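You operate a simulated robot arm through the tools that you are given. There is no shell and no other tool.

Carry out the task below with a simulated robot arm. There is one attempt and no reset: what you move stays moved.

JOB
Wipe the oil spill off the dispatch bench, then slide the blue case over from the lift table.
Fine: pad back; turn the stop down for the slide. What is to be rubbed or washed off counts as gone when no trace of it is left.

It is judged by the outcome, as a careful person would: the job done as asked, and still so three seconds after it is handed in. It fails if anything else is knocked over, pushed out of place, dropped, spilled or broken.

ROBOT AND FRAMES
A 7-joint arm with a three-finger gripper, fixed in place. Base frame: the origin is at the foot of the arm, x ahead of it, y to its left, z up; the work surface is at about z = 868. Units: mm, rad, N and s.
Its first joint turns from -2.897 to 2.897 rad. Payload 2.69 kg.
The TCP is the grasp point between the finger pads, 30 mm short of the fingertips. In the tool frame z runs along the fingers and y along their closing line. The gripper opens to 128 mm. The gripper's body begins 117 mm behind the TCP.
Orientation is that of the tool frame in the base frame, as a unit quaternion [x, y, z, w]. With the fingers straight down and closing along the base's y, the tool's x points along the base's -x, its y along +y and its z along -z.

CONTROLS
- The arm moves only by the tool play_rows. Its argument "rows" is a list that holds one entry, the list of rows, each a list of 7 numbers: the shift along the tool's x, y, z in mm, then the turn, a rotation vector about the tool's x, y, z in rad, then the opening, from 0 (shut) to 1 (fully open). In form: [[[tx, ty, tz, wx, wy, wz, fingers], ...]]. A call has 1 to 20 rows; each row is the pose to reach, as a shift and turn from the pose commanded when the call began, along the tool's axes at that moment. Each row takes 0.2 s and may step no farther than 50 mm and 0.15 rad from the row before; otherwise, or with a gripper value out of range, the whole call is refused. A pose out of reach is approached as far as the arm can. The call stops where the force on the tool passes 70 N (or 10 N more than at its start, if that is more) or the arm is blocked; 0.2 s more then pass. The fingers move at their own pace and stop on an object; they squeeze with about 27 N. The grip force told is the motor's: it shows also when the fingers shut on nothing. Time passes only in rows, and 0.2 s behind the last, so rows that repeat a pose let the fingers close. The reply holds the time, the measured pose of the TCP, the force on the tool along the base axes, the opening and the grip force, in the units named above and with some noise, with the torque about the TCP (base axes, N m) and any sound that the robot's microphone picked up, and new pictures: "show" is both (left out), scene, wrist or none.
- Cameras (640 x 400 px; columns grow to the right, rows downward): "scene" is fixed at [50.2, -650.7, 1457.9]; the picture's right is [0.34, -0.94, 0.00], its down [-0.64, -0.23, -0.74] and it looks along [0.69, 0.25, -0.68] (base axes); focal length 214 px, centre (320, 200). "wrist" rides on the gripper at [58, 54, -131] in the tool frame; the picture's right is [-0.68, 0.74, 0.00], its down [-0.62, -0.57, -0.55] and it looks along [-0.40, -0.37, 0.84] (tool axes); focal length 234 px, centre (320, 200). There is no depth. A picture from a camera that has moved, and an enlarged one, comes with that camera's place and axes in the base frame and with its lens.
- raise_lower(by): slides the trunk up (or, below 0, down) by that many mm; the arm rides with it, the base frame stays. It gives what a move gives, with no picture.
- inspect(camera, box): a new picture of the part [left, top, right, bottom] of that camera's present view, enlarged. No time passes.
- sign_off(): hands the job in; it is judged then, once.

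Places have to be worked out from the pictures, the camera data and where the tool is seen. Open the gripper and draw the arm clear of the work before you hand the job in, unless the task says otherwise.

The tools are called by a JSON object that holds its "op" and its "data". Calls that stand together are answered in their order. play_rows: Moves the arm, as the interface text tells. Its arguments: {"type":"object","properties":{"rows":{"type":"array"},"show":{"type":"string","enum":["both","scene","wrist","none"]}},"required":["rows"]} The other tools are called the same way: raise_lower (by) slides the trunk up or down; inspect (camera, box) takes an enlarged picture of a part of a camera's view; sign_off () hands the job in.

At the start:

```text
time_s: 0.0
tcp_pos: [638.2, 283.1, 1121.7]
ee_rot: [0.001, 1.0, -0.001, 0.001]
ft_force: [-0.3, 0.2, -0.1]
moment: [0.02, 0.01, -0.01]
opening: 128.2
gripper_force: 0.0
trunk travel left (down, up): [-150.0, 200.0]
```

scene: 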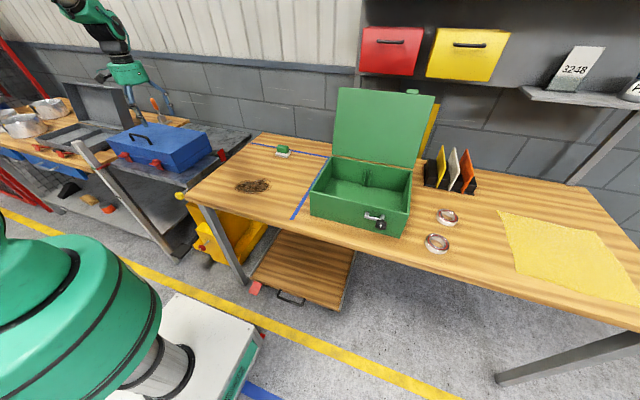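
wrist: 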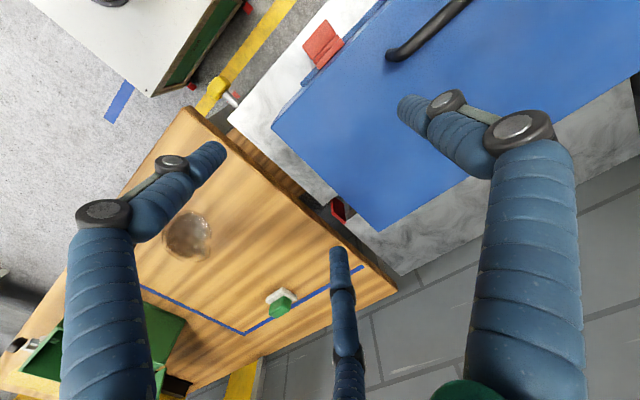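

I start by taking enlarged views of the scene: the spill, the pad (green/white thing), the blue case on the lift table, and the stop.

{"op": "inspect", "data": {"camera": "scene", "box": [80, 80, 240, 180]}}

{"op": "inspect", "data": {"camera": "scene", "box": [170, 120, 330, 220]}}

{"op": "inspect", "data": {"camera": "wrist", "box": [180, 160, 420, 310]}}

{"op": "inspect", "data": {"camera": "wrist", "box": [160, 0, 400, 150]}}

{"op": "inspect", "data": {"camera": "scene", "box": [0, 60, 200, 240]}}

```text
4.00 times, centred on (160, 130) of scene
camera zoom: at [50.2, -650.7, 1457.9], right [0.34, -0.94, 0.0], down [-0.64, -0.23, -0.74], along [0.69, 0.25, -0.68], focal length 858 px, centre (960, 480)
```

zoom: 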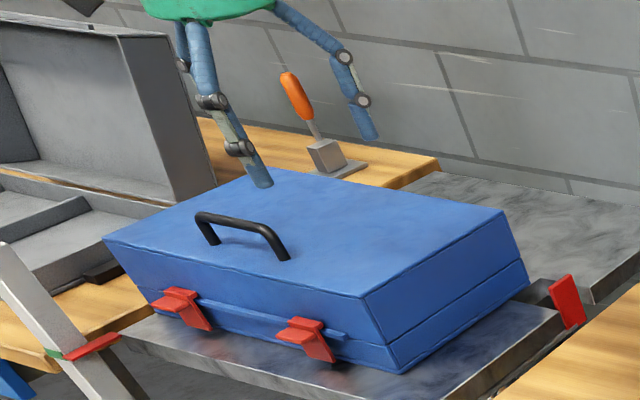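

```text
4.00 times, centred on (250, 170) of scene
camera zoom: at [50.2, -650.7, 1457.9], right [0.34, -0.94, 0.0], down [-0.64, -0.23, -0.74], along [0.69, 0.25, -0.68], focal length 858 px, centre (600, 320)
```

zoom: 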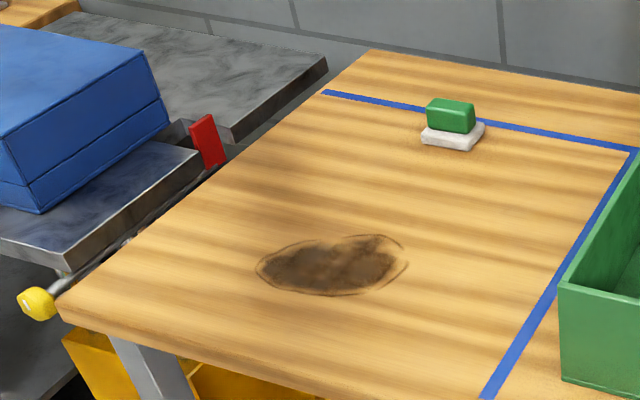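

```text
2.67 times, centred on (300, 235) of wrist
camera zoom: at [580.6, 337.1, 1251.2], right [0.68, 0.74, 0.0], down [0.62, -0.57, 0.55], along [0.4, -0.37, -0.84], focal length 624 px, centre (373, 107)
```

zoom: 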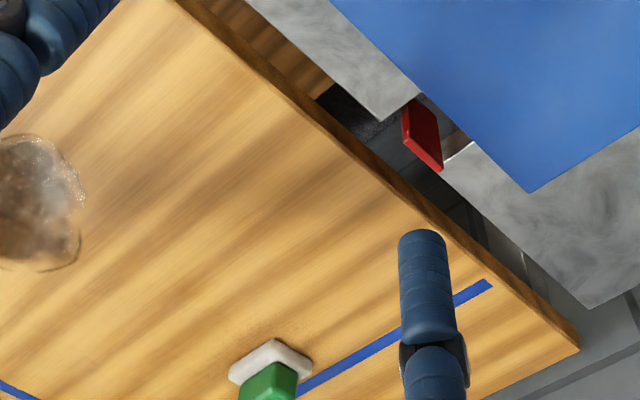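

```text
2.67 times, centred on (280, 75) of wrist
camera zoom: at [580.6, 337.1, 1251.2], right [0.68, 0.74, 0.0], down [0.62, -0.57, 0.55], along [0.4, -0.37, -0.84], focal length 624 px, centre (427, 533)
```

zoom: 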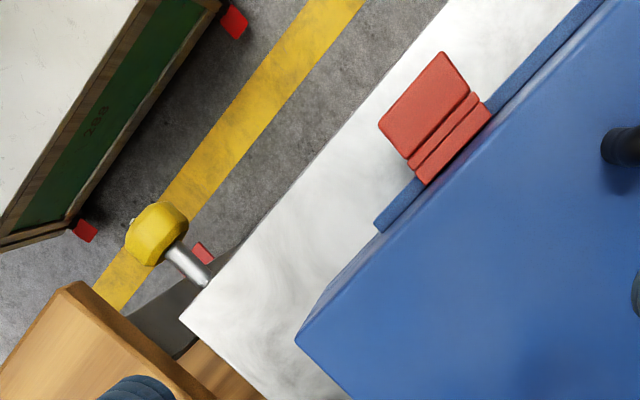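

```text
2.22 times, centred on (100, 150) of scene
camera zoom: at [50.2, -650.7, 1457.9], right [0.34, -0.94, 0.0], down [-0.64, -0.23, -0.74], along [0.69, 0.25, -0.68], focal length 477 px, centre (809, 311)
```

zoom: 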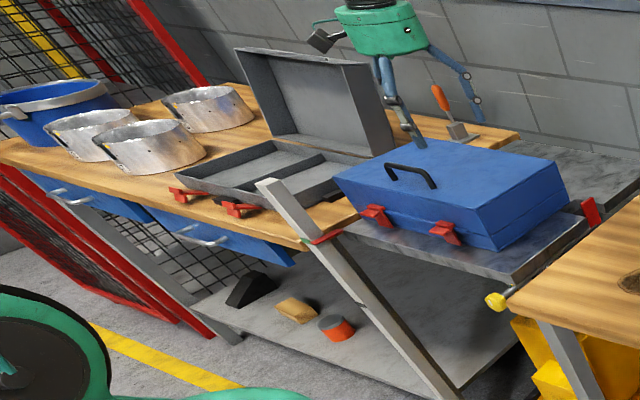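

The lift table and bench look roughly level, with the spill near (640,-118), the pad near (915,-120), and a red stop flap on a shaft with a yellow knob in the gap at about y≈110–160. I move high towards the pad for a closer look.

{"op": "play_rows", "data": {"rows": [[[-18, -42, 0, 0, 0, 0, 1], [-36, -84, 0, 0, 0, 0, 1], [-54, -126, 0, 0, 0, 0, 1], [-72, -168, 0, 0, 0, 0, 1], [-90, -210, 0, 0, 0, 0, 1], [-108, -252, 0, 0, 0, 0, 1], [-126, -294, 0, 0, 0, 0, 1], [-144, -336, 0, 0, 0, 0, 1], [-162, -378, 0, 0, 0, 0, 1], [-162, -378, 0, 0, 0, 0, 1]]], "show": "both"}}

```text
time_s: 2.2
tcp_pos: [800.0, -98.3, 1118.1]
ee_rot: [0.001, 1.0, 0.0, 0.0]
ft_force: [0.2, -0.1, -0.3]
moment: [0.05, 0.03, 0.02]
opening: 127.8
gripper_force: 0.1
trunk travel left (down, up): [-150.0, 200.0]
camera wrist: at [743.1, -43.8, 1250.3], right [0.68, 0.74, 0.0], down [0.62, -0.57, 0.55], along [0.4, -0.37, -0.84], focal length 234 px, centre (320, 200)
```

scene: 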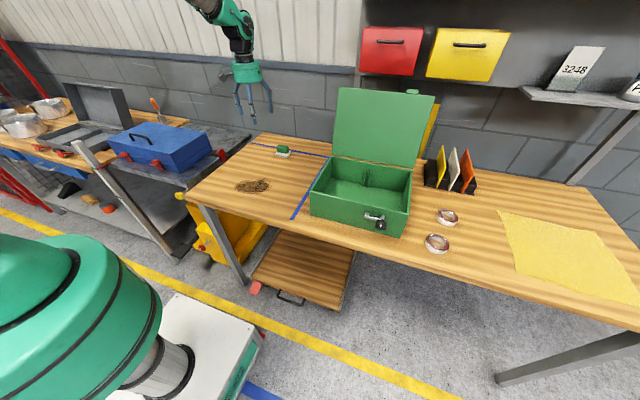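
wrist: 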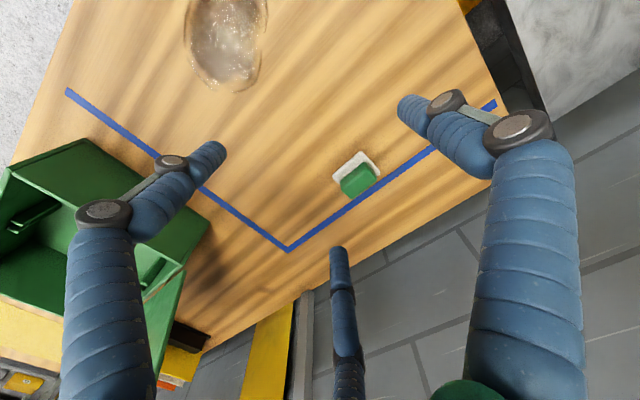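

I check the shape of the gripper itself and zoom in on the pad and spill.

{"op": "inspect", "data": {"camera": "scene", "box": [200, 40, 300, 130]}}

{"op": "inspect", "data": {"camera": "wrist", "box": [260, 120, 420, 220]}}

{"op": "inspect", "data": {"camera": "wrist", "box": [140, 0, 340, 125]}}

```text
4.44 times, centred on (250, 85) of scene
camera zoom: at [50.2, -650.7, 1457.9], right [0.34, -0.94, 0.0], down [-0.64, -0.23, -0.74], along [0.69, 0.25, -0.68], focal length 953 px, centre (631, 711)
```

zoom: 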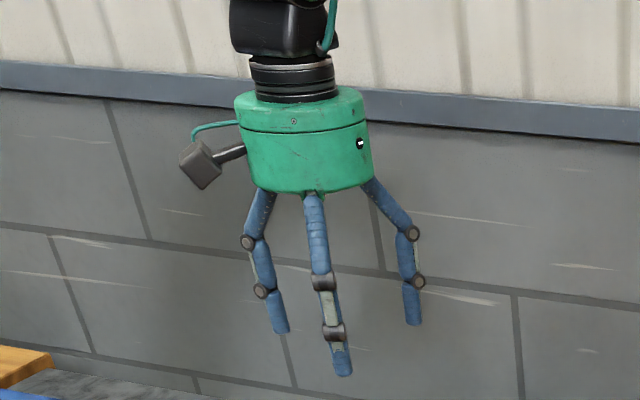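

```text
4.00 times, centred on (340, 170) of wrist
camera zoom: at [743.1, -43.8, 1250.3], right [0.68, 0.74, 0.0], down [0.62, -0.57, 0.55], along [0.4, -0.37, -0.84], focal length 937 px, centre (240, 320)
```

zoom: 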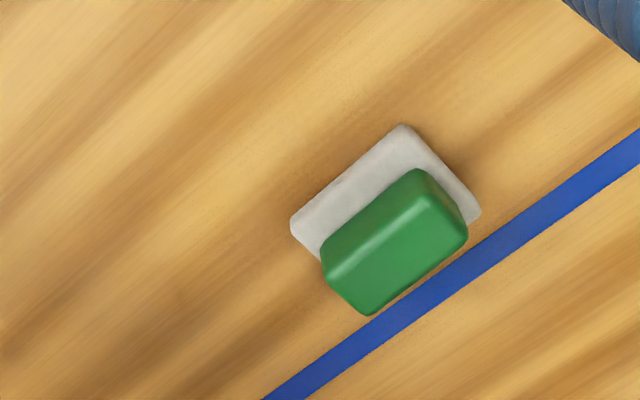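

```text
3.20 times, centred on (240, 62) of wrist
camera zoom: at [743.1, -43.8, 1250.3], right [0.68, 0.74, 0.0], down [0.62, -0.57, 0.55], along [0.4, -0.37, -0.84], focal length 749 px, centre (576, 640)
```

zoom: 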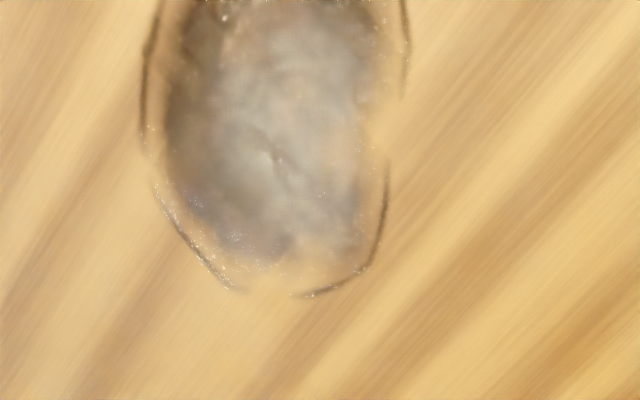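

The hand looks three-pronged in the pictures though described as two-finger, so I close it in free air to see how the prongs actually move.

{"op": "play_rows", "data": {"rows": [[[0, 0, 0, 0, 0, 0, 0.3], [0, 0, 0, 0, 0, 0, 0.3], [0, 0, 0, 0, 0, 0, 0.3]]], "show": "both"}}

{"op": "inspect", "data": {"camera": "scene", "box": [200, 40, 300, 130]}}

```text
time_s: 3.0
tcp_pos: [800.8, -95.0, 1120.7]
ee_rot: [0.0, 1.0, 0.0, 0.0]
ft_force: [0.3, -0.1, -0.1]
moment: [-0.01, 0.02, 0.0]
opening: 38.7
gripper_force: 0.0
trunk travel left (down, up): [-150.0, 200.0]
camera wrist: at [742.6, -42.7, 1250.6], right [0.68, 0.74, 0.0], down [0.62, -0.57, 0.55], along [0.4, -0.37, -0.84], focal length 234 px, centre (320, 200)
```

scene: 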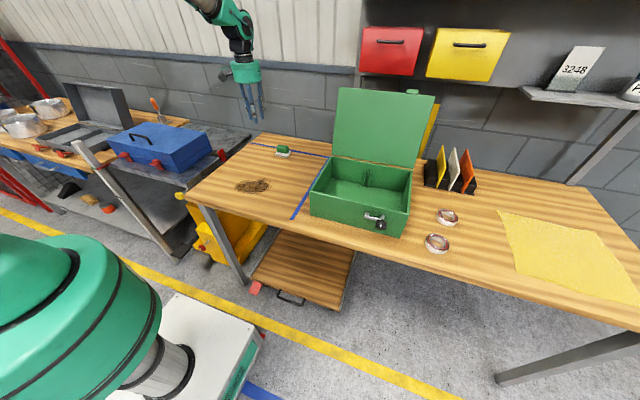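
wrist: 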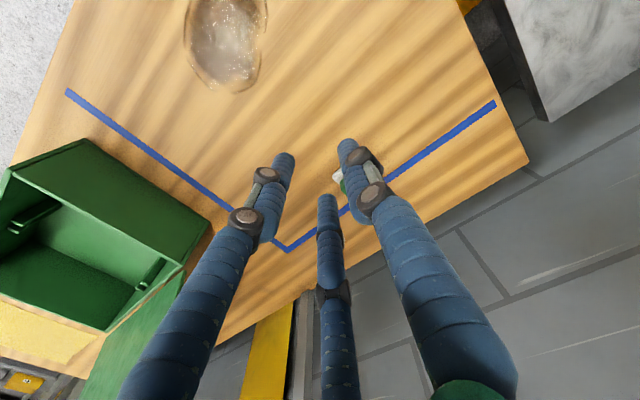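

```text
4.44 times, centred on (250, 85) of scene
camera zoom: at [50.2, -650.7, 1457.9], right [0.34, -0.94, 0.0], down [-0.64, -0.23, -0.74], along [0.69, 0.25, -0.68], focal length 953 px, centre (631, 711)
```

zoom: 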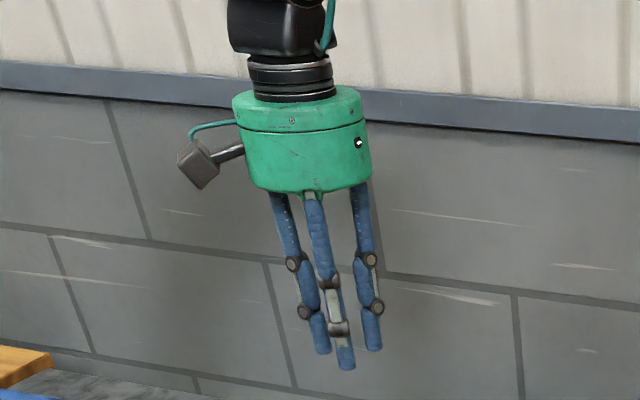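

The prongs close symmetrically about the TCP, so I'll treat it as the two-finger gripper described. The pad is aligned with the axes, handle centred near (926,-125) with its top at about z=907; I move above it and look.

{"op": "play_rows", "data": {"rows": [[[-32, -7, 32, 0, 0, 0, 1], [-64, -15, 64, 0, 0, 0, 1], [-96, -22, 96, 0, 0, 0, 1], [-126, -30, 130, 0, 0, 0, 1], [-126, -30, 130, 0, 0, 0, 1]]], "show": "both"}}

{"op": "inspect", "data": {"camera": "scene", "box": [220, 70, 340, 170]}}

```text
time_s: 4.2
tcp_pos: [926.5, -125.4, 987.4]
ee_rot: [0.0, 1.0, 0.0, -0.002]
ft_force: [0.6, 1.2, -1.7]
moment: [0.03, 0.08, -0.02]
opening: 128.0
gripper_force: 0.1
trunk travel left (down, up): [-150.0, 200.0]
camera wrist: at [869.6, -71.2, 1118.2], right [0.68, 0.74, 0.0], down [0.62, -0.57, 0.55], along [0.4, -0.37, -0.84], focal length 234 px, centre (320, 200)
```

scene: 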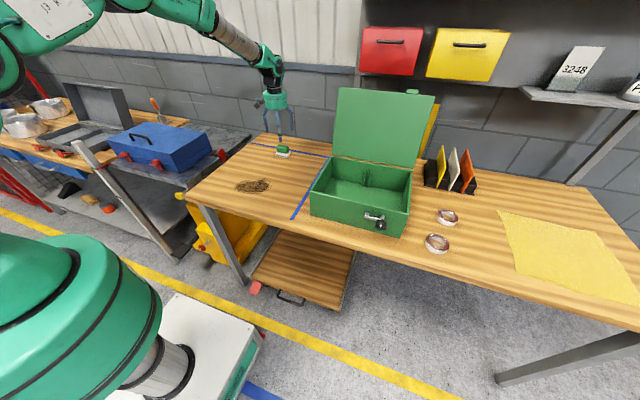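
wrist: 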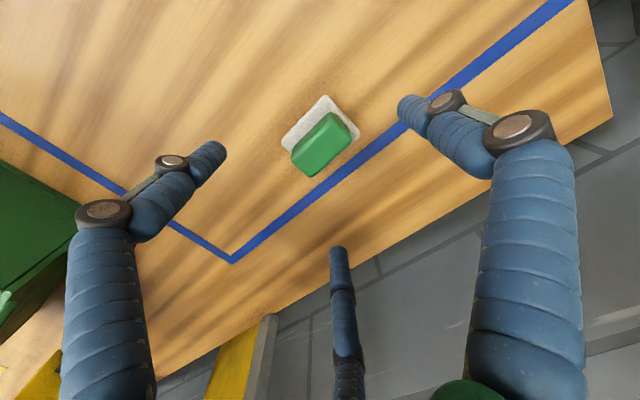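

```text
4.00 times, centred on (280, 120) of scene
camera zoom: at [50.2, -650.7, 1457.9], right [0.34, -0.94, 0.0], down [-0.64, -0.23, -0.74], along [0.69, 0.25, -0.68], focal length 858 px, centre (480, 520)
```

zoom: 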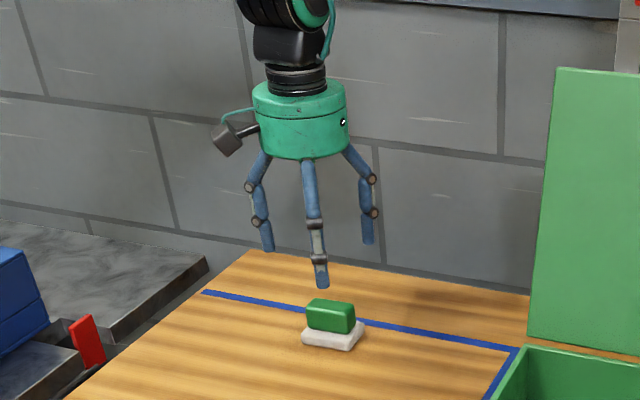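

I zoom in on the pad from this pose to refine its position before descending.

{"op": "inspect", "data": {"camera": "wrist", "box": [260, 80, 380, 190]}}

```text
3.64 times, centred on (320, 135) of wrist
camera zoom: at [869.6, -71.2, 1118.2], right [0.68, 0.74, 0.0], down [0.62, -0.57, 0.55], along [0.4, -0.37, -0.84], focal length 852 px, centre (320, 436)
```

zoom: 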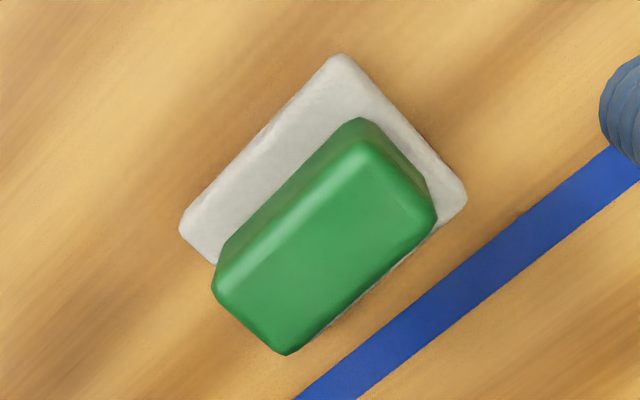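

Pad centre refined to about (928,-125). I descend so the fingertips flank the handle at about z=885.

{"op": "play_rows", "data": {"rows": [[[-1, 0, 35, 0, 0, 0, 1], [-2, 0, 60, 0, 0, 0, 1], [-2, 0, 76, 0, 0, 0, 1], [-2, 0, 76, 0, 0, 0, 1]]], "show": "both"}}

{"op": "inspect", "data": {"camera": "scene", "box": [240, 110, 320, 170]}}

```text
time_s: 5.2
tcp_pos: [928.8, -125.3, 914.5]
ee_rot: [0.0, 1.0, 0.0, 0.0]
ft_force: [0.6, 0.3, -0.2]
moment: [0.0, 0.01, 0.0]
opening: 127.8
gripper_force: 0.0
trunk travel left (down, up): [-150.0, 200.0]
camera wrist: at [871.1, -70.9, 1044.2], right [0.68, 0.74, 0.0], down [0.62, -0.57, 0.55], along [0.4, -0.37, -0.84], focal length 234 px, centre (320, 200)
```

scene: 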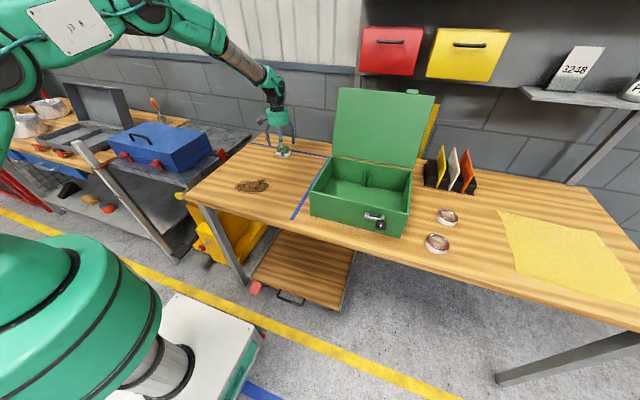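
wrist: 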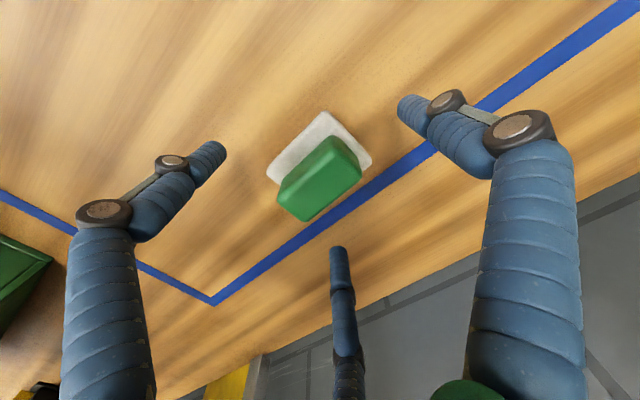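

```text
6.67 times, centred on (280, 140) of scene
camera zoom: at [50.2, -650.7, 1457.9], right [0.34, -0.94, 0.0], down [-0.64, -0.23, -0.74], along [0.69, 0.25, -0.68], focal length 1430 px, centre (587, 600)
```

zoom: 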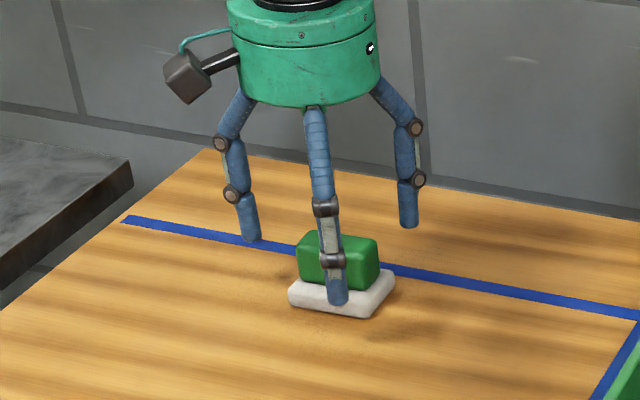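

Fingertips straddle the handle just above the felt. I close the fingers and check the opening.

{"op": "play_rows", "data": {"rows": [[[0, 0, 0, 0, 0, 0, 0], [0, 0, 0, 0, 0, 0, 0], [0, 0, 0, 0, 0, 0, 0], [0, 0, 0, 0, 0, 0, 0]]], "show": "both"}}

{"op": "inspect", "data": {"camera": "scene", "box": [240, 110, 320, 170]}}

```text
time_s: 6.2
tcp_pos: [928.3, -124.0, 914.3]
ee_rot: [0.0, 1.0, 0.0, 0.0]
ft_force: [-0.5, 0.3, 0.8]
moment: [0.0, 0.02, -0.02]
opening: 37.9
gripper_force: 27.4
trunk travel left (down, up): [-150.0, 200.0]
camera wrist: at [871.0, -70.9, 1044.3], right [0.68, 0.74, 0.0], down [0.62, -0.57, 0.55], along [0.4, -0.37, -0.84], focal length 234 px, centre (320, 200)
```

scene: 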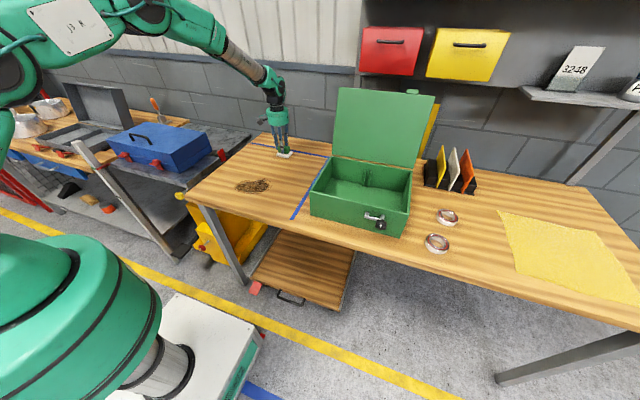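
wrist: 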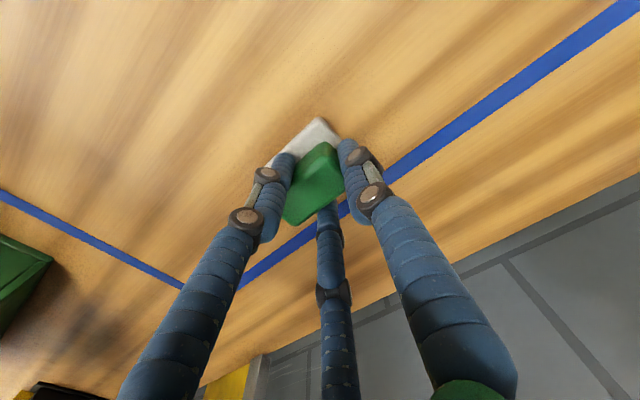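

```text
6.67 times, centred on (280, 140) of scene
camera zoom: at [50.2, -650.7, 1457.9], right [0.34, -0.94, 0.0], down [-0.64, -0.23, -0.74], along [0.69, 0.25, -0.68], focal length 1430 px, centre (587, 600)
```

zoom: 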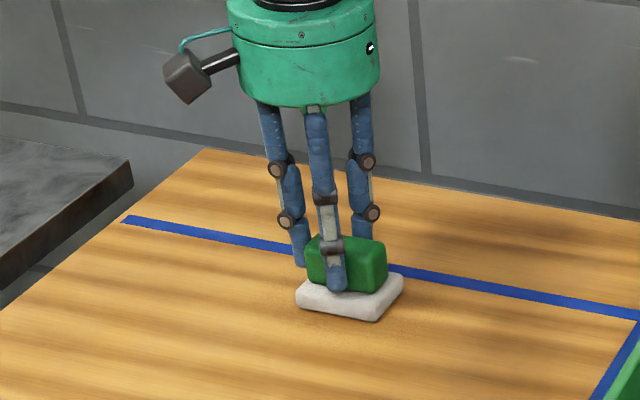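

The grip holds at 38 mm with the pad having shifted some 6–8 mm in −y within the fingers. I lift it and look at how it sits.

{"op": "play_rows", "data": {"rows": [[[0, 0, -20, 0, 0, 0, 0], [0, 0, -50, 0, 0, 0, 0], [0, 0, -85, 0, 0, 0, 0], [0, 0, -85, 0, 0, 0, 0]]], "show": "both"}}

{"op": "inspect", "data": {"camera": "scene", "box": [240, 85, 320, 145]}}

{"op": "inspect", "data": {"camera": "wrist", "box": [240, 90, 400, 230]}}

```text
time_s: 7.2
tcp_pos: [927.3, -125.1, 999.9]
ee_rot: [0.0, 1.0, 0.0, 0.0]
ft_force: [-0.3, 0.4, -0.3]
moment: [0.01, -0.01, -0.03]
opening: 37.9
gripper_force: 27.2
trunk travel left (down, up): [-150.0, 200.0]
camera wrist: at [869.8, -70.0, 1130.5], right [0.68, 0.74, 0.0], down [0.62, -0.57, 0.55], along [0.4, -0.37, -0.84], focal length 234 px, centre (320, 200)
```

scene: 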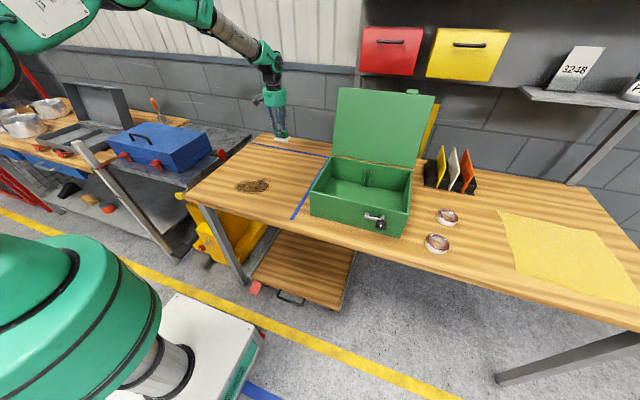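
wrist: 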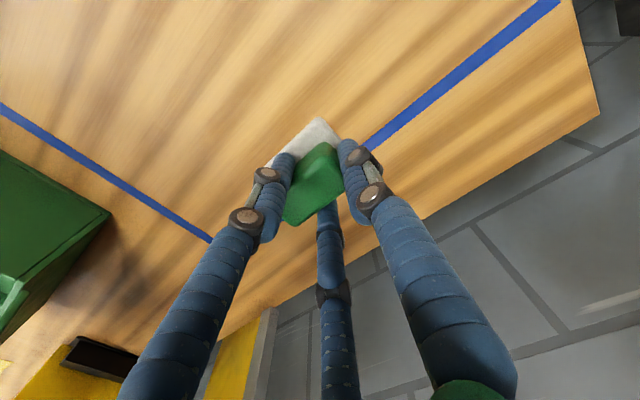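

```text
6.67 times, centred on (280, 115) of scene
camera zoom: at [50.2, -650.7, 1457.9], right [0.34, -0.94, 0.0], down [-0.64, -0.23, -0.74], along [0.69, 0.25, -0.68], focal length 1430 px, centre (587, 767)
```

zoom: 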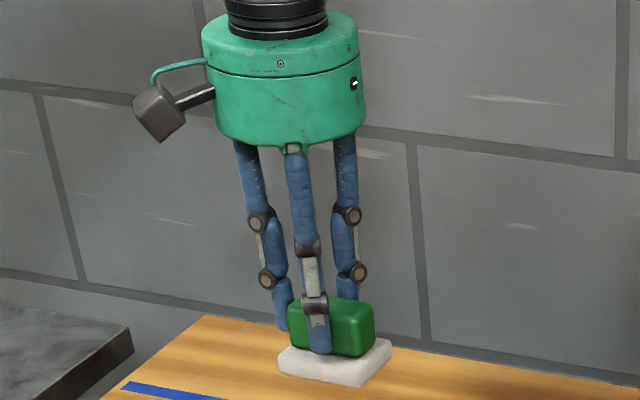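

```text
2.86 times, centred on (320, 160) of wrist
camera zoom: at [869.8, -70.0, 1130.5], right [0.68, 0.74, 0.0], down [0.62, -0.57, 0.55], along [0.4, -0.37, -0.84], focal length 669 px, centre (320, 314)
```

zoom: 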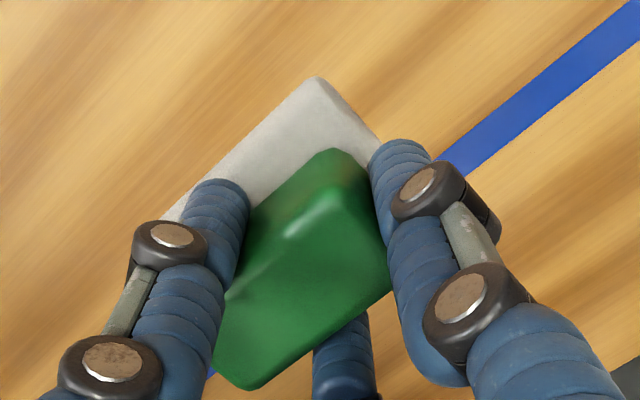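

The pad is held level by three prongs, with its centre about (−2,−7) from the TCP. I carry it high to above the spill and look again.

{"op": "play_rows", "data": {"rows": [[[46, 0, 0, 0, 0, 0, 0], [92, 0, 0, 0, 0, 0, 0], [138, 0, 0, 0, 0, 0, 0], [184, 0, 0, 0, 0, 0, 0], [230, 0, 0, 0, 0, 0, 0], [278, 0, 0, 0, 0, 0, 0], [298, 60, 0, 0, 0, 0, 0], [298, 60, 0, 0, 0, 0, 0]]], "show": "both"}}

```text
refused: row 7 steps farther than a row can; nothing moved
```

{"op": "play_rows", "data": {"rows": [[[46, 0, 0, 0, 0, 0, 0], [92, 10, 0, 0, 0, 0, 0], [138, 20, 0, 0, 0, 0, 0], [184, 30, 0, 0, 0, 0, 0], [230, 40, 0, 0, 0, 0, 0], [276, 50, 0, 0, 0, 0, 0], [298, 60, 0, 0, 0, 0, 0], [298, 60, 0, 0, 0, 0, 0]]], "show": "both"}}

```text
time_s: 9.0
tcp_pos: [632.1, -63.6, 999.2]
ee_rot: [0.0, 1.0, -0.001, 0.0]
ft_force: [-0.1, -0.1, -0.6]
moment: [0.01, 0.02, -0.01]
opening: 37.9
gripper_force: 27.1
trunk travel left (down, up): [-150.0, 200.0]
camera wrist: at [574.9, -9.5, 1128.6], right [0.68, 0.74, 0.0], down [0.62, -0.57, 0.55], along [0.4, -0.37, -0.84], focal length 234 px, centre (320, 200)
```

scene: 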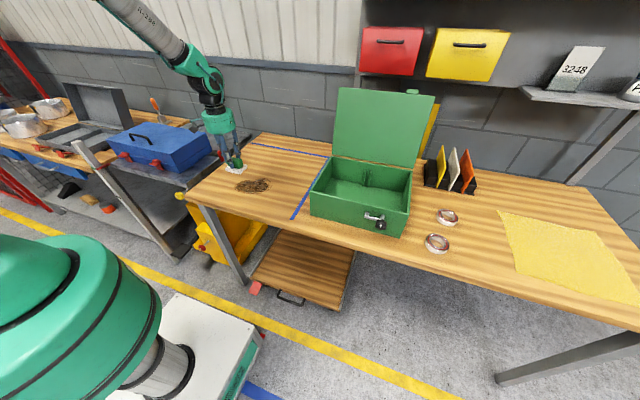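
wrist: 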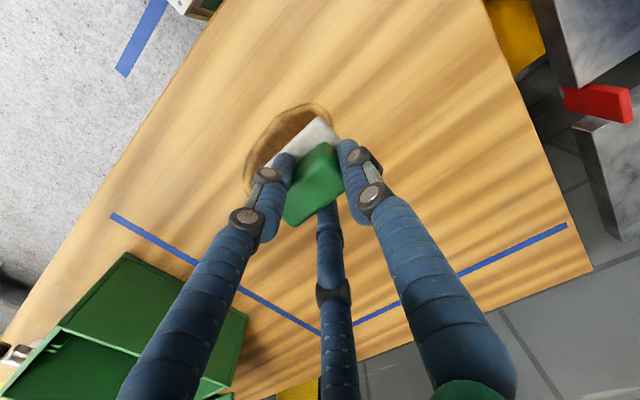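

The spill spans about x 588–705, y −205 to −40. I take the pad to the near-left corner of it and lower it until it is just above the surface.

{"op": "play_rows", "data": {"rows": [[[30, 20, 20, 0, 0, 0, 0], [48, 35, 50, 0, 0, 0, 0], [48, 35, 75, 0, 0, 0, 0], [48, 35, 83, 0, 0, 0, 0], [48, 35, 86, 0, 0, 0, 0], [48, 35, 87, 0, 0, 0, 0]]], "show": "scene"}}

```text
time_s: 10.4
tcp_pos: [583.2, -28.5, 914.4]
ee_rot: [0.0, 1.0, 0.0, 0.0]
ft_force: [-2.1, 5.1, 12.1]
moment: [0.37, 0.16, -0.02]
opening: 37.7
gripper_force: 27.1
trunk travel left (down, up): [-150.0, 200.0]
```

scene: 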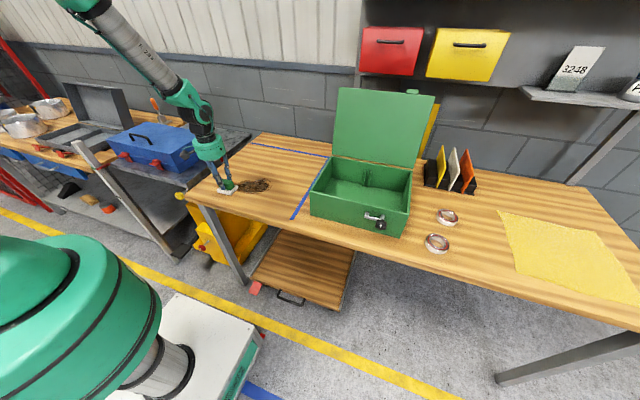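

In contact with about 12 N. I make the first serpentine strokes along y, stepping in x.

{"op": "play_rows", "data": {"rows": [[[0, -35, 0, 0, 0, 0, 0], [0, -70, 0, 0, 0, 0, 0], [0, -105, 0, 0, 0, 0, 0], [0, -140, 0, 0, 0, 0, 0], [0, -180, 0, 0, 0, 0, 0], [-22, -180, 0, 0, 0, 0, 0], [-22, -140, 0, 0, 0, 0, 0], [-22, -105, 0, 0, 0, 0, 0], [-22, -70, 0, 0, 0, 0, 0], [-22, -35, 0, 0, 0, 0, 0], [-22, 5, 0, 0, 0, 0, 0]]], "show": "both"}}

```text
time_s: 12.8
tcp_pos: [600.5, -26.4, 914.6]
ee_rot: [0.0, 1.0, 0.0, 0.0]
ft_force: [-1.2, 0.9, 2.6]
moment: [0.22, -0.13, 0.03]
opening: 38.0
gripper_force: 27.2
trunk travel left (down, up): [-150.0, 200.0]
camera wrist: at [543.5, 27.8, 1044.1], right [0.68, 0.74, 0.0], down [0.62, -0.57, 0.55], along [0.4, -0.37, -0.84], focal length 234 px, centre (320, 200)
```

scene: 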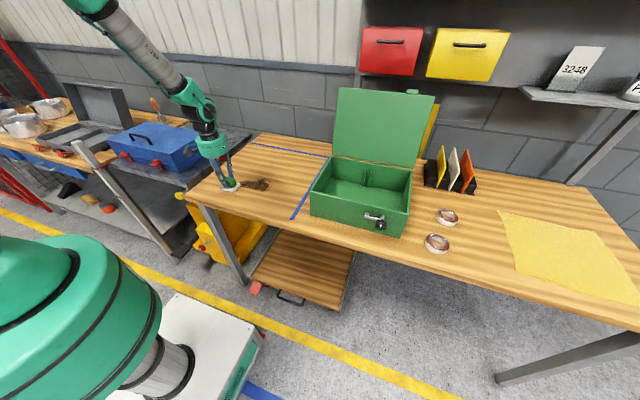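
wrist: 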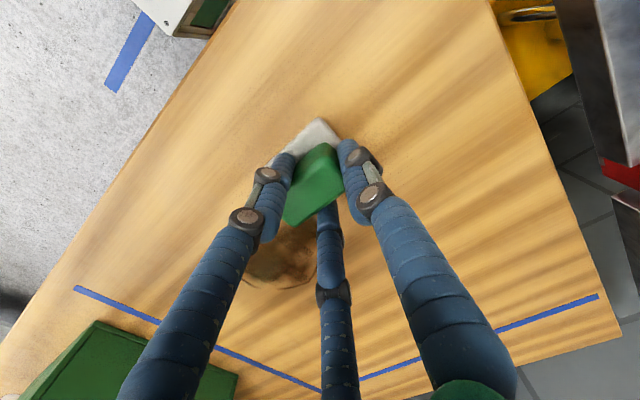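

The near strip is coming clean. I press 1 mm more and continue with the next lines.

{"op": "play_rows", "data": {"rows": [[[-22, 0, 1, 0, 0, 0, 0], [-22, -40, 1, 0, 0, 0, 0], [-22, -80, 1, 0, 0, 0, 0], [-22, -120, 1, 0, 0, 0, 0], [-22, -155, 1, 0, 0, 0, 0], [-22, -190, 1, 0, 0, 0, 0], [-44, -190, 1, 0, 0, 0, 0], [-44, -155, 1, 0, 0, 0, 0], [-44, -120, 1, 0, 0, 0, 0], [-44, -80, 1, 0, 0, 0, 0], [-44, -40, 1, 0, 0, 0, 0], [-44, 0, 1, 0, 0, 0, 0]]], "show": "none"}}

{"op": "play_rows", "data": {"rows": [[[-22, 0, 0, 0, 0, 0, 0], [-22, -40, 0, 0, 0, 0, 0], [-22, -80, 0, 0, 0, 0, 0], [-22, -120, 0, 0, 0, 0, 0], [-22, -155, 0, 0, 0, 0, 0], [-22, -200, 0, 0, 0, 0, 0], [-44, -200, 0, 0, 0, 0, 0], [-44, -155, 0, 0, 0, 0, 0], [-44, -120, 0, 0, 0, 0, 0], [-44, -80, 0, 0, 0, 0, 0], [-44, -40, 0, 0, 0, 0, 0], [-66, -40, 0, 0, 0, 0, 0], [-66, -80, 0, 0, 0, 0, 0], [-66, -120, 0, 0, 0, 0, 0], [-66, -155, 0, 0, 0, 0, 0], [-66, -200, 0, 0, 0, 0, 0]]], "show": "both"}}

```text
time_s: 15.4
tcp_pos: [649.8, -23.6, 911.4]
ee_rot: [0.001, 1.0, 0.001, 0.002]
ft_force: [0.6, 2.9, 34.9]
moment: [-0.46, -0.06, 0.11]
opening: 37.8
gripper_force: 26.6
trunk travel left (down, up): [-150.0, 200.0]
```

```text
time_s: 18.8
tcp_pos: [712.4, -223.5, 911.8]
ee_rot: [0.0, 1.0, -0.001, -0.001]
ft_force: [-0.2, 0.5, -1.6]
moment: [-0.02, -0.02, 0.01]
opening: 37.5
gripper_force: 27.3
trunk travel left (down, up): [-150.0, 200.0]
camera wrist: at [655.4, -170.4, 1041.3], right [0.68, 0.74, 0.0], down [0.62, -0.57, 0.55], along [0.4, -0.37, -0.84], focal length 234 px, centre (320, 200)
```

scene: 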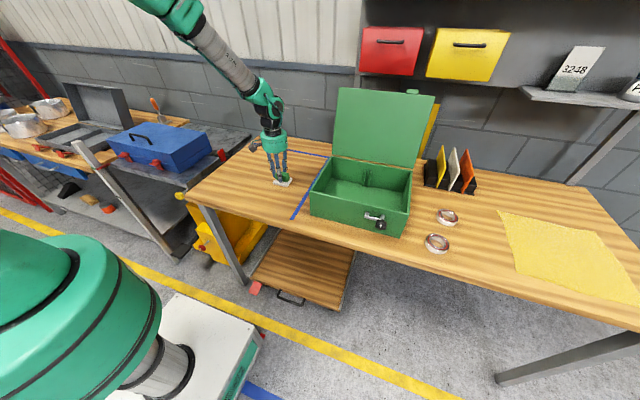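
wrist: 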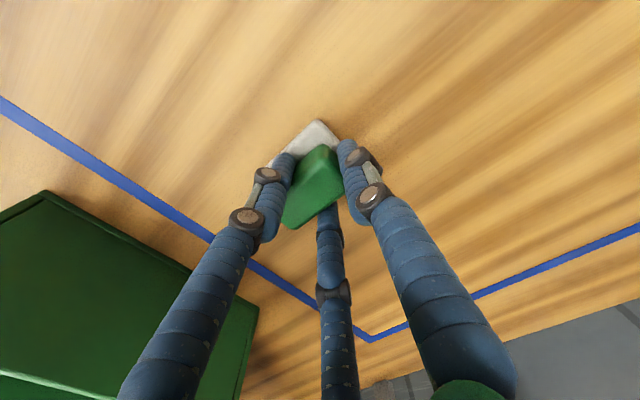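

The force now reads about zero, so the pad may have slid up a little in the fingers. I lift and back off to check the bench for traces.

{"op": "play_rows", "data": {"rows": [[[0, 0, -40, 0, 0, 0, 0], [0, 0, -85, 0, 0, 0, 0], [0, 45, -95, 0, 0, 0, 0], [0, 90, -95, 0, 0, 0, 0], [0, 135, -95, 0, 0, 0, 0], [0, 180, -95, 0, 0, 0, 0], [0, 180, -95, 0, 0, 0, 0]]], "show": "both"}}

{"op": "inspect", "data": {"camera": "scene", "box": [200, 140, 320, 215]}}

{"op": "inspect", "data": {"camera": "wrist", "box": [160, 0, 400, 150]}}

{"op": "inspect", "data": {"camera": "wrist", "box": [240, 90, 400, 230]}}

```text
time_s: 20.4
tcp_pos: [711.1, -44.7, 1007.5]
ee_rot: [0.001, 1.0, -0.001, 0.0]
ft_force: [-0.4, 0.2, -0.8]
moment: [-0.03, 0.01, 0.03]
opening: 37.6
gripper_force: 27.1
trunk travel left (down, up): [-150.0, 200.0]
camera wrist: at [654.4, 9.2, 1138.6], right [0.68, 0.74, 0.0], down [0.62, -0.57, 0.55], along [0.4, -0.37, -0.84], focal length 234 px, centre (320, 200)
```

scene: 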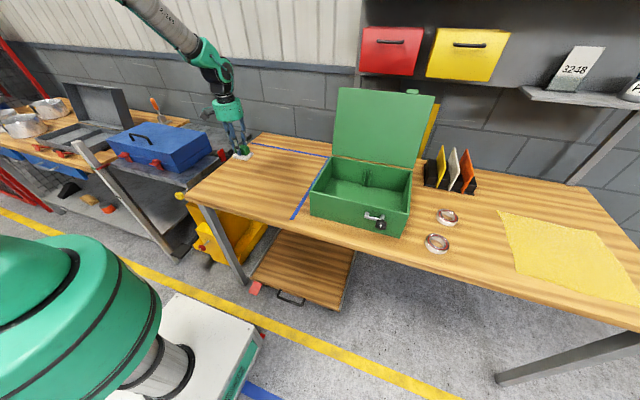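
wrist: 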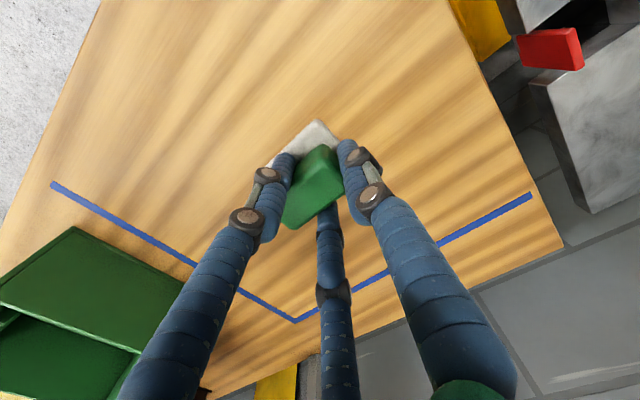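

```text
5.33 times, centred on (260, 178) of scene
camera zoom: at [50.2, -650.7, 1457.9], right [0.34, -0.94, 0.0], down [-0.64, -0.23, -0.74], along [0.69, 0.25, -0.68], focal length 1144 px, centre (640, 320)
```

zoom: 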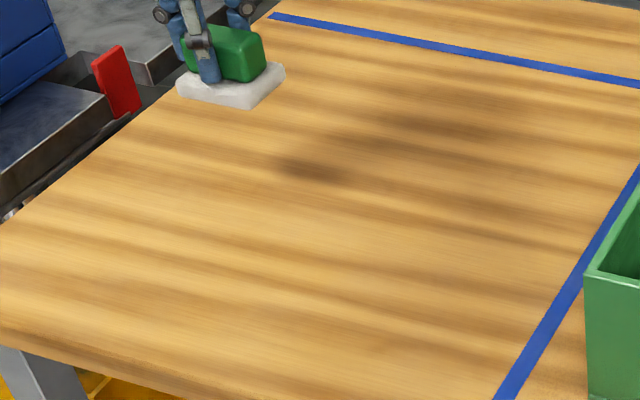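

```text
2.67 times, centred on (280, 75) of wrist
camera zoom: at [654.4, 9.2, 1138.6], right [0.68, 0.74, 0.0], down [0.62, -0.57, 0.55], along [0.4, -0.37, -0.84], focal length 624 px, centre (427, 533)
```

zoom: 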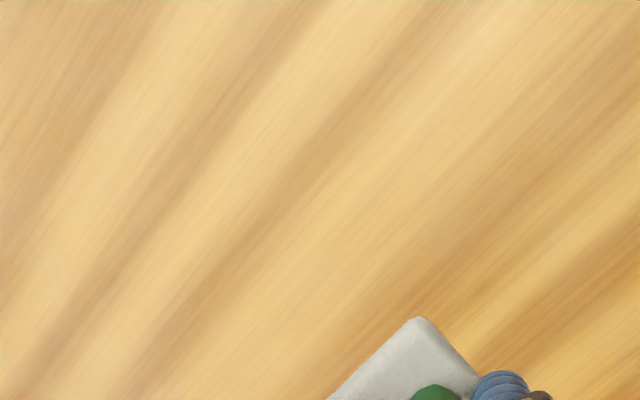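

```text
2.86 times, centred on (320, 160) of wrist
camera zoom: at [654.4, 9.2, 1138.6], right [0.68, 0.74, 0.0], down [0.62, -0.57, 0.55], along [0.4, -0.37, -0.84], focal length 669 px, centre (320, 314)
```

zoom: 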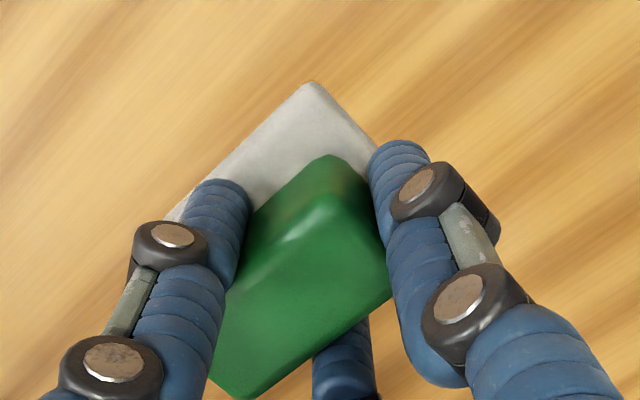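

The spill area looks clean in the wrist view (dark patches in the scene view look like the arm's shadow; I'll recheck later). Now I carry the pad back to its original place, TCP about (928,−118), and lower to just above the contact height.

{"op": "play_rows", "data": {"rows": [[[-43, -15, 0, 0, 0, 0, 0], [-86, -30, 0, 0, 0, 0, 0], [-129, -45, 0, 0, 0, 0, 0], [-172, -60, 0, 0, 0, 0, 0], [-214, -73, 0, 0, 0, 0, 0], [-214, -73, 45, 0, 0, 0, 0], [-214, -73, 80, 0, 0, 0, 0], [-214, -73, 90, 0, 0, 0, 0], [-214, -73, 92, 0, 0, 0, 0]]], "show": "both"}}

{"op": "inspect", "data": {"camera": "scene", "box": [240, 110, 320, 170]}}

{"op": "inspect", "data": {"camera": "wrist", "box": [240, 90, 400, 230]}}

```text
time_s: 22.4
tcp_pos: [927.9, -118.6, 915.7]
ee_rot: [-0.001, 1.0, 0.0, 0.0]
ft_force: [-1.2, 0.1, -0.5]
moment: [0.01, 0.01, -0.02]
opening: 37.6
gripper_force: 27.1
trunk travel left (down, up): [-150.0, 200.0]
camera wrist: at [871.4, -64.7, 1045.0], right [0.68, 0.74, 0.0], down [0.62, -0.57, 0.55], along [0.4, -0.37, -0.84], focal length 234 px, centre (320, 200)
```

scene: 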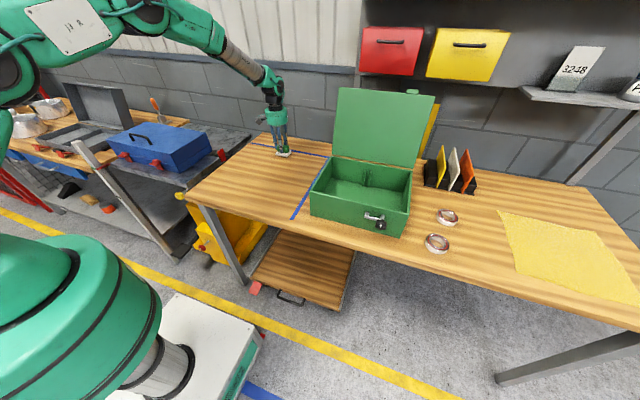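
wrist: 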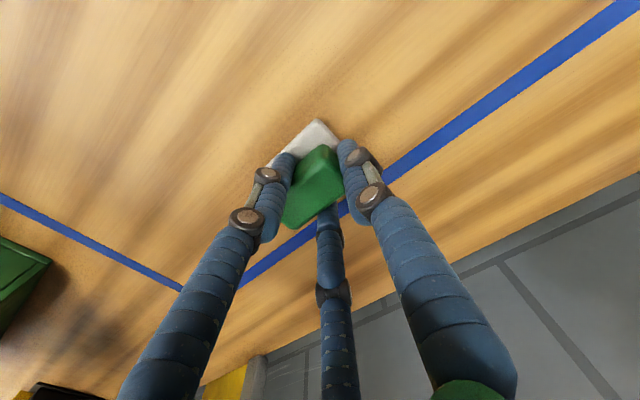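

```text
6.67 times, centred on (280, 140) of scene
camera zoom: at [50.2, -650.7, 1457.9], right [0.34, -0.94, 0.0], down [-0.64, -0.23, -0.74], along [0.69, 0.25, -0.68], focal length 1430 px, centre (587, 600)
```

zoom: 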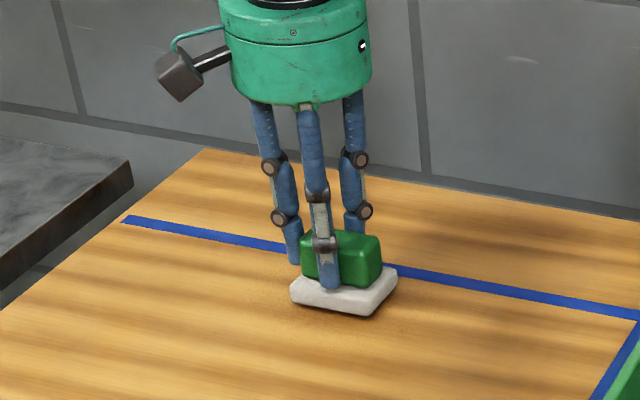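

```text
2.86 times, centred on (320, 160) of wrist
camera zoom: at [871.4, -64.7, 1045.0], right [0.68, 0.74, 0.0], down [0.62, -0.57, 0.55], along [0.4, -0.37, -0.84], focal length 669 px, centre (320, 314)
```

zoom: 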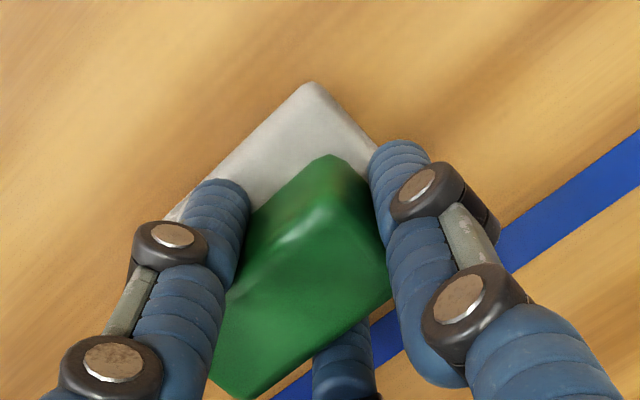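

The pad is within about 2 mm of its original spot, hovering just above. I lower gently to contact, then open the fingers.

{"op": "play_rows", "data": {"rows": [[[0, 0, 1.5, 0, 0, 0, 0], [0, 0, 3, 0, 0, 0, 0], [0, 0, 4, 0, 0, 0, 0]]], "show": "none"}}

```text
time_s: 23.2
tcp_pos: [927.8, -118.1, 910.4]
ee_rot: [0.0, 1.0, 0.0, -0.001]
ft_force: [-0.1, -0.5, -0.2]
moment: [0.02, -0.01, -0.03]
opening: 37.4
gripper_force: 26.4
trunk travel left (down, up): [-150.0, 200.0]
```

{"op": "inspect", "data": {"camera": "scene", "box": [240, 110, 320, 170]}}

```text
6.67 times, centred on (280, 140) of scene
camera zoom: at [50.2, -650.7, 1457.9], right [0.34, -0.94, 0.0], down [-0.64, -0.23, -0.74], along [0.69, 0.25, -0.68], focal length 1430 px, centre (587, 600)
```

zoom: 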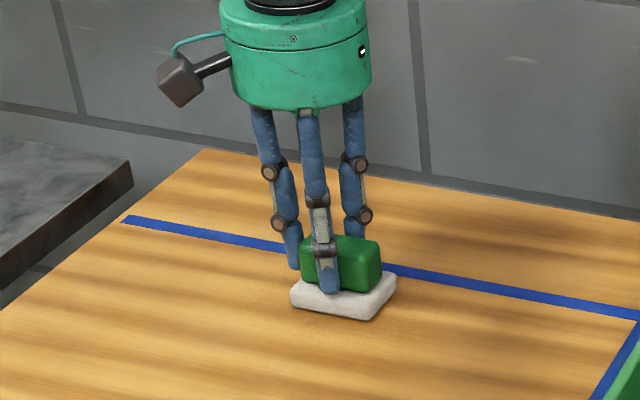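

Still no contact force, but visually it's nearly at rest height. I go down in small steps.

{"op": "play_rows", "data": {"rows": [[[0, 0, 0.7, 0, 0, 0, 0], [0, 0, 1.3, 0, 0, 0, 0]]], "show": "none"}}

```text
time_s: 23.8
tcp_pos: [928.0, -118.9, 911.5]
ee_rot: [0.001, 1.0, 0.0, 0.001]
ft_force: [-1.0, -1.9, 6.2]
moment: [-0.1, 0.06, 0.04]
opening: 37.6
gripper_force: 27.1
trunk travel left (down, up): [-150.0, 200.0]
```

Contact at about 6 N: the pad is seated. I open and rise straight up.

{"op": "play_rows", "data": {"rows": [[[0, 0, 0, 0, 0, 0, 0.5], [0, 0, 0, 0, 0, 0, 1], [0, 0, 0, 0, 0, 0, 1], [0, 0, -40, 0, 0, 0, 1], [0, 0, -90, 0, 0, 0, 1], [0, 0, -90, 0, 0, 0, 1]]], "show": "both"}}

{"op": "inspect", "data": {"camera": "scene", "box": [240, 110, 320, 170]}}

```text
time_s: 25.2
tcp_pos: [924.9, -121.7, 1001.2]
ee_rot: [0.001, 1.0, 0.0, 0.0]
ft_force: [-0.7, -0.7, 0.4]
moment: [-0.04, -0.08, -0.01]
opening: 127.8
gripper_force: 0.1
trunk travel left (down, up): [-150.0, 200.0]
camera wrist: at [868.3, -67.1, 1130.3], right [0.68, 0.74, 0.0], down [0.62, -0.57, 0.55], along [0.4, -0.37, -0.84], focal length 234 px, centre (320, 200)
```

scene: 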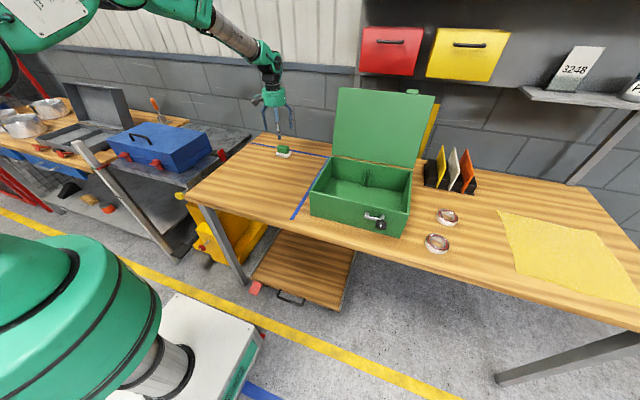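
wrist: 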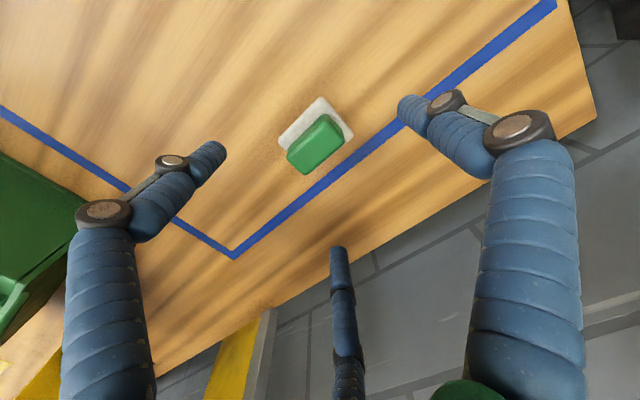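

```text
6.67 times, centred on (280, 140) of scene
camera zoom: at [50.2, -650.7, 1457.9], right [0.34, -0.94, 0.0], down [-0.64, -0.23, -0.74], along [0.69, 0.25, -0.68], focal length 1430 px, centre (587, 600)
```

zoom: 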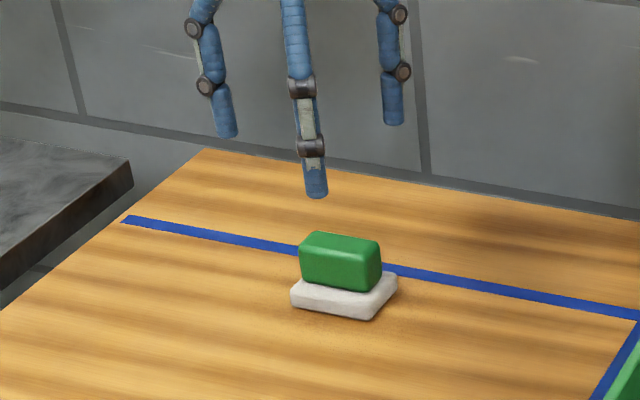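

The pad is back in place. Next I move up and over to look at the stop, its knob and the bench area from above.

{"op": "play_rows", "data": {"rows": [[[20, 20, -35, 0, 0, 0, 1], [50, 50, -60, 0, 0, 0, 1], [80, 80, -80, 0, 0, 0, 1], [110, 108, -100, 0, 0, 0, 1], [140, 136, -120, 0, 0, 0, 1], [172, 166, -120, 0, 0, 0, 1], [204, 196, -120, 0, 0, 0, 1], [236, 226, -120, 0, 0, 0, 1], [268, 256, -120, 0, 0, 0, 1], [300, 286, -120, 0, 0, 0, 1], [332, 316, -120, 0, 0, 0, 1], [365, 348, -120, 0, 0, 0, 1], [365, 348, -120, 0, 0, 0, 1]]], "show": "both"}}

```text
time_s: 28.0
tcp_pos: [561.7, 228.8, 1118.7]
ee_rot: [0.001, 1.0, -0.001, 0.0]
ft_force: [-0.2, 1.1, 0.2]
moment: [-0.04, -0.07, 0.02]
opening: 127.9
gripper_force: 0.1
trunk travel left (down, up): [-150.0, 200.0]
camera wrist: at [504.6, 283.0, 1248.9], right [0.68, 0.74, 0.0], down [0.62, -0.57, 0.55], along [0.4, -0.37, -0.84], focal length 234 px, centre (320, 200)
```

scene: 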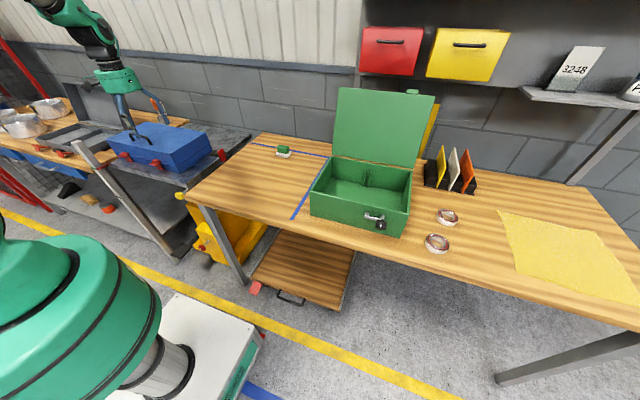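
wrist: 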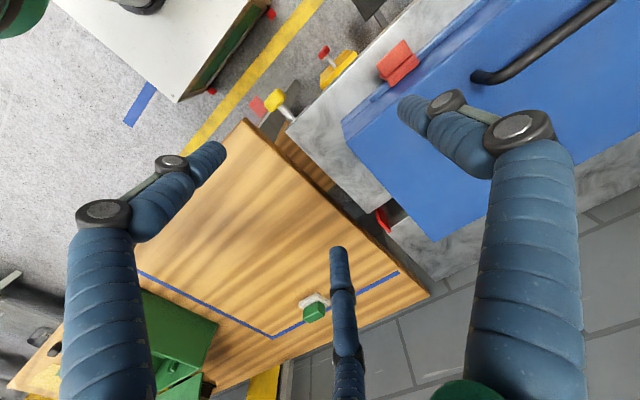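

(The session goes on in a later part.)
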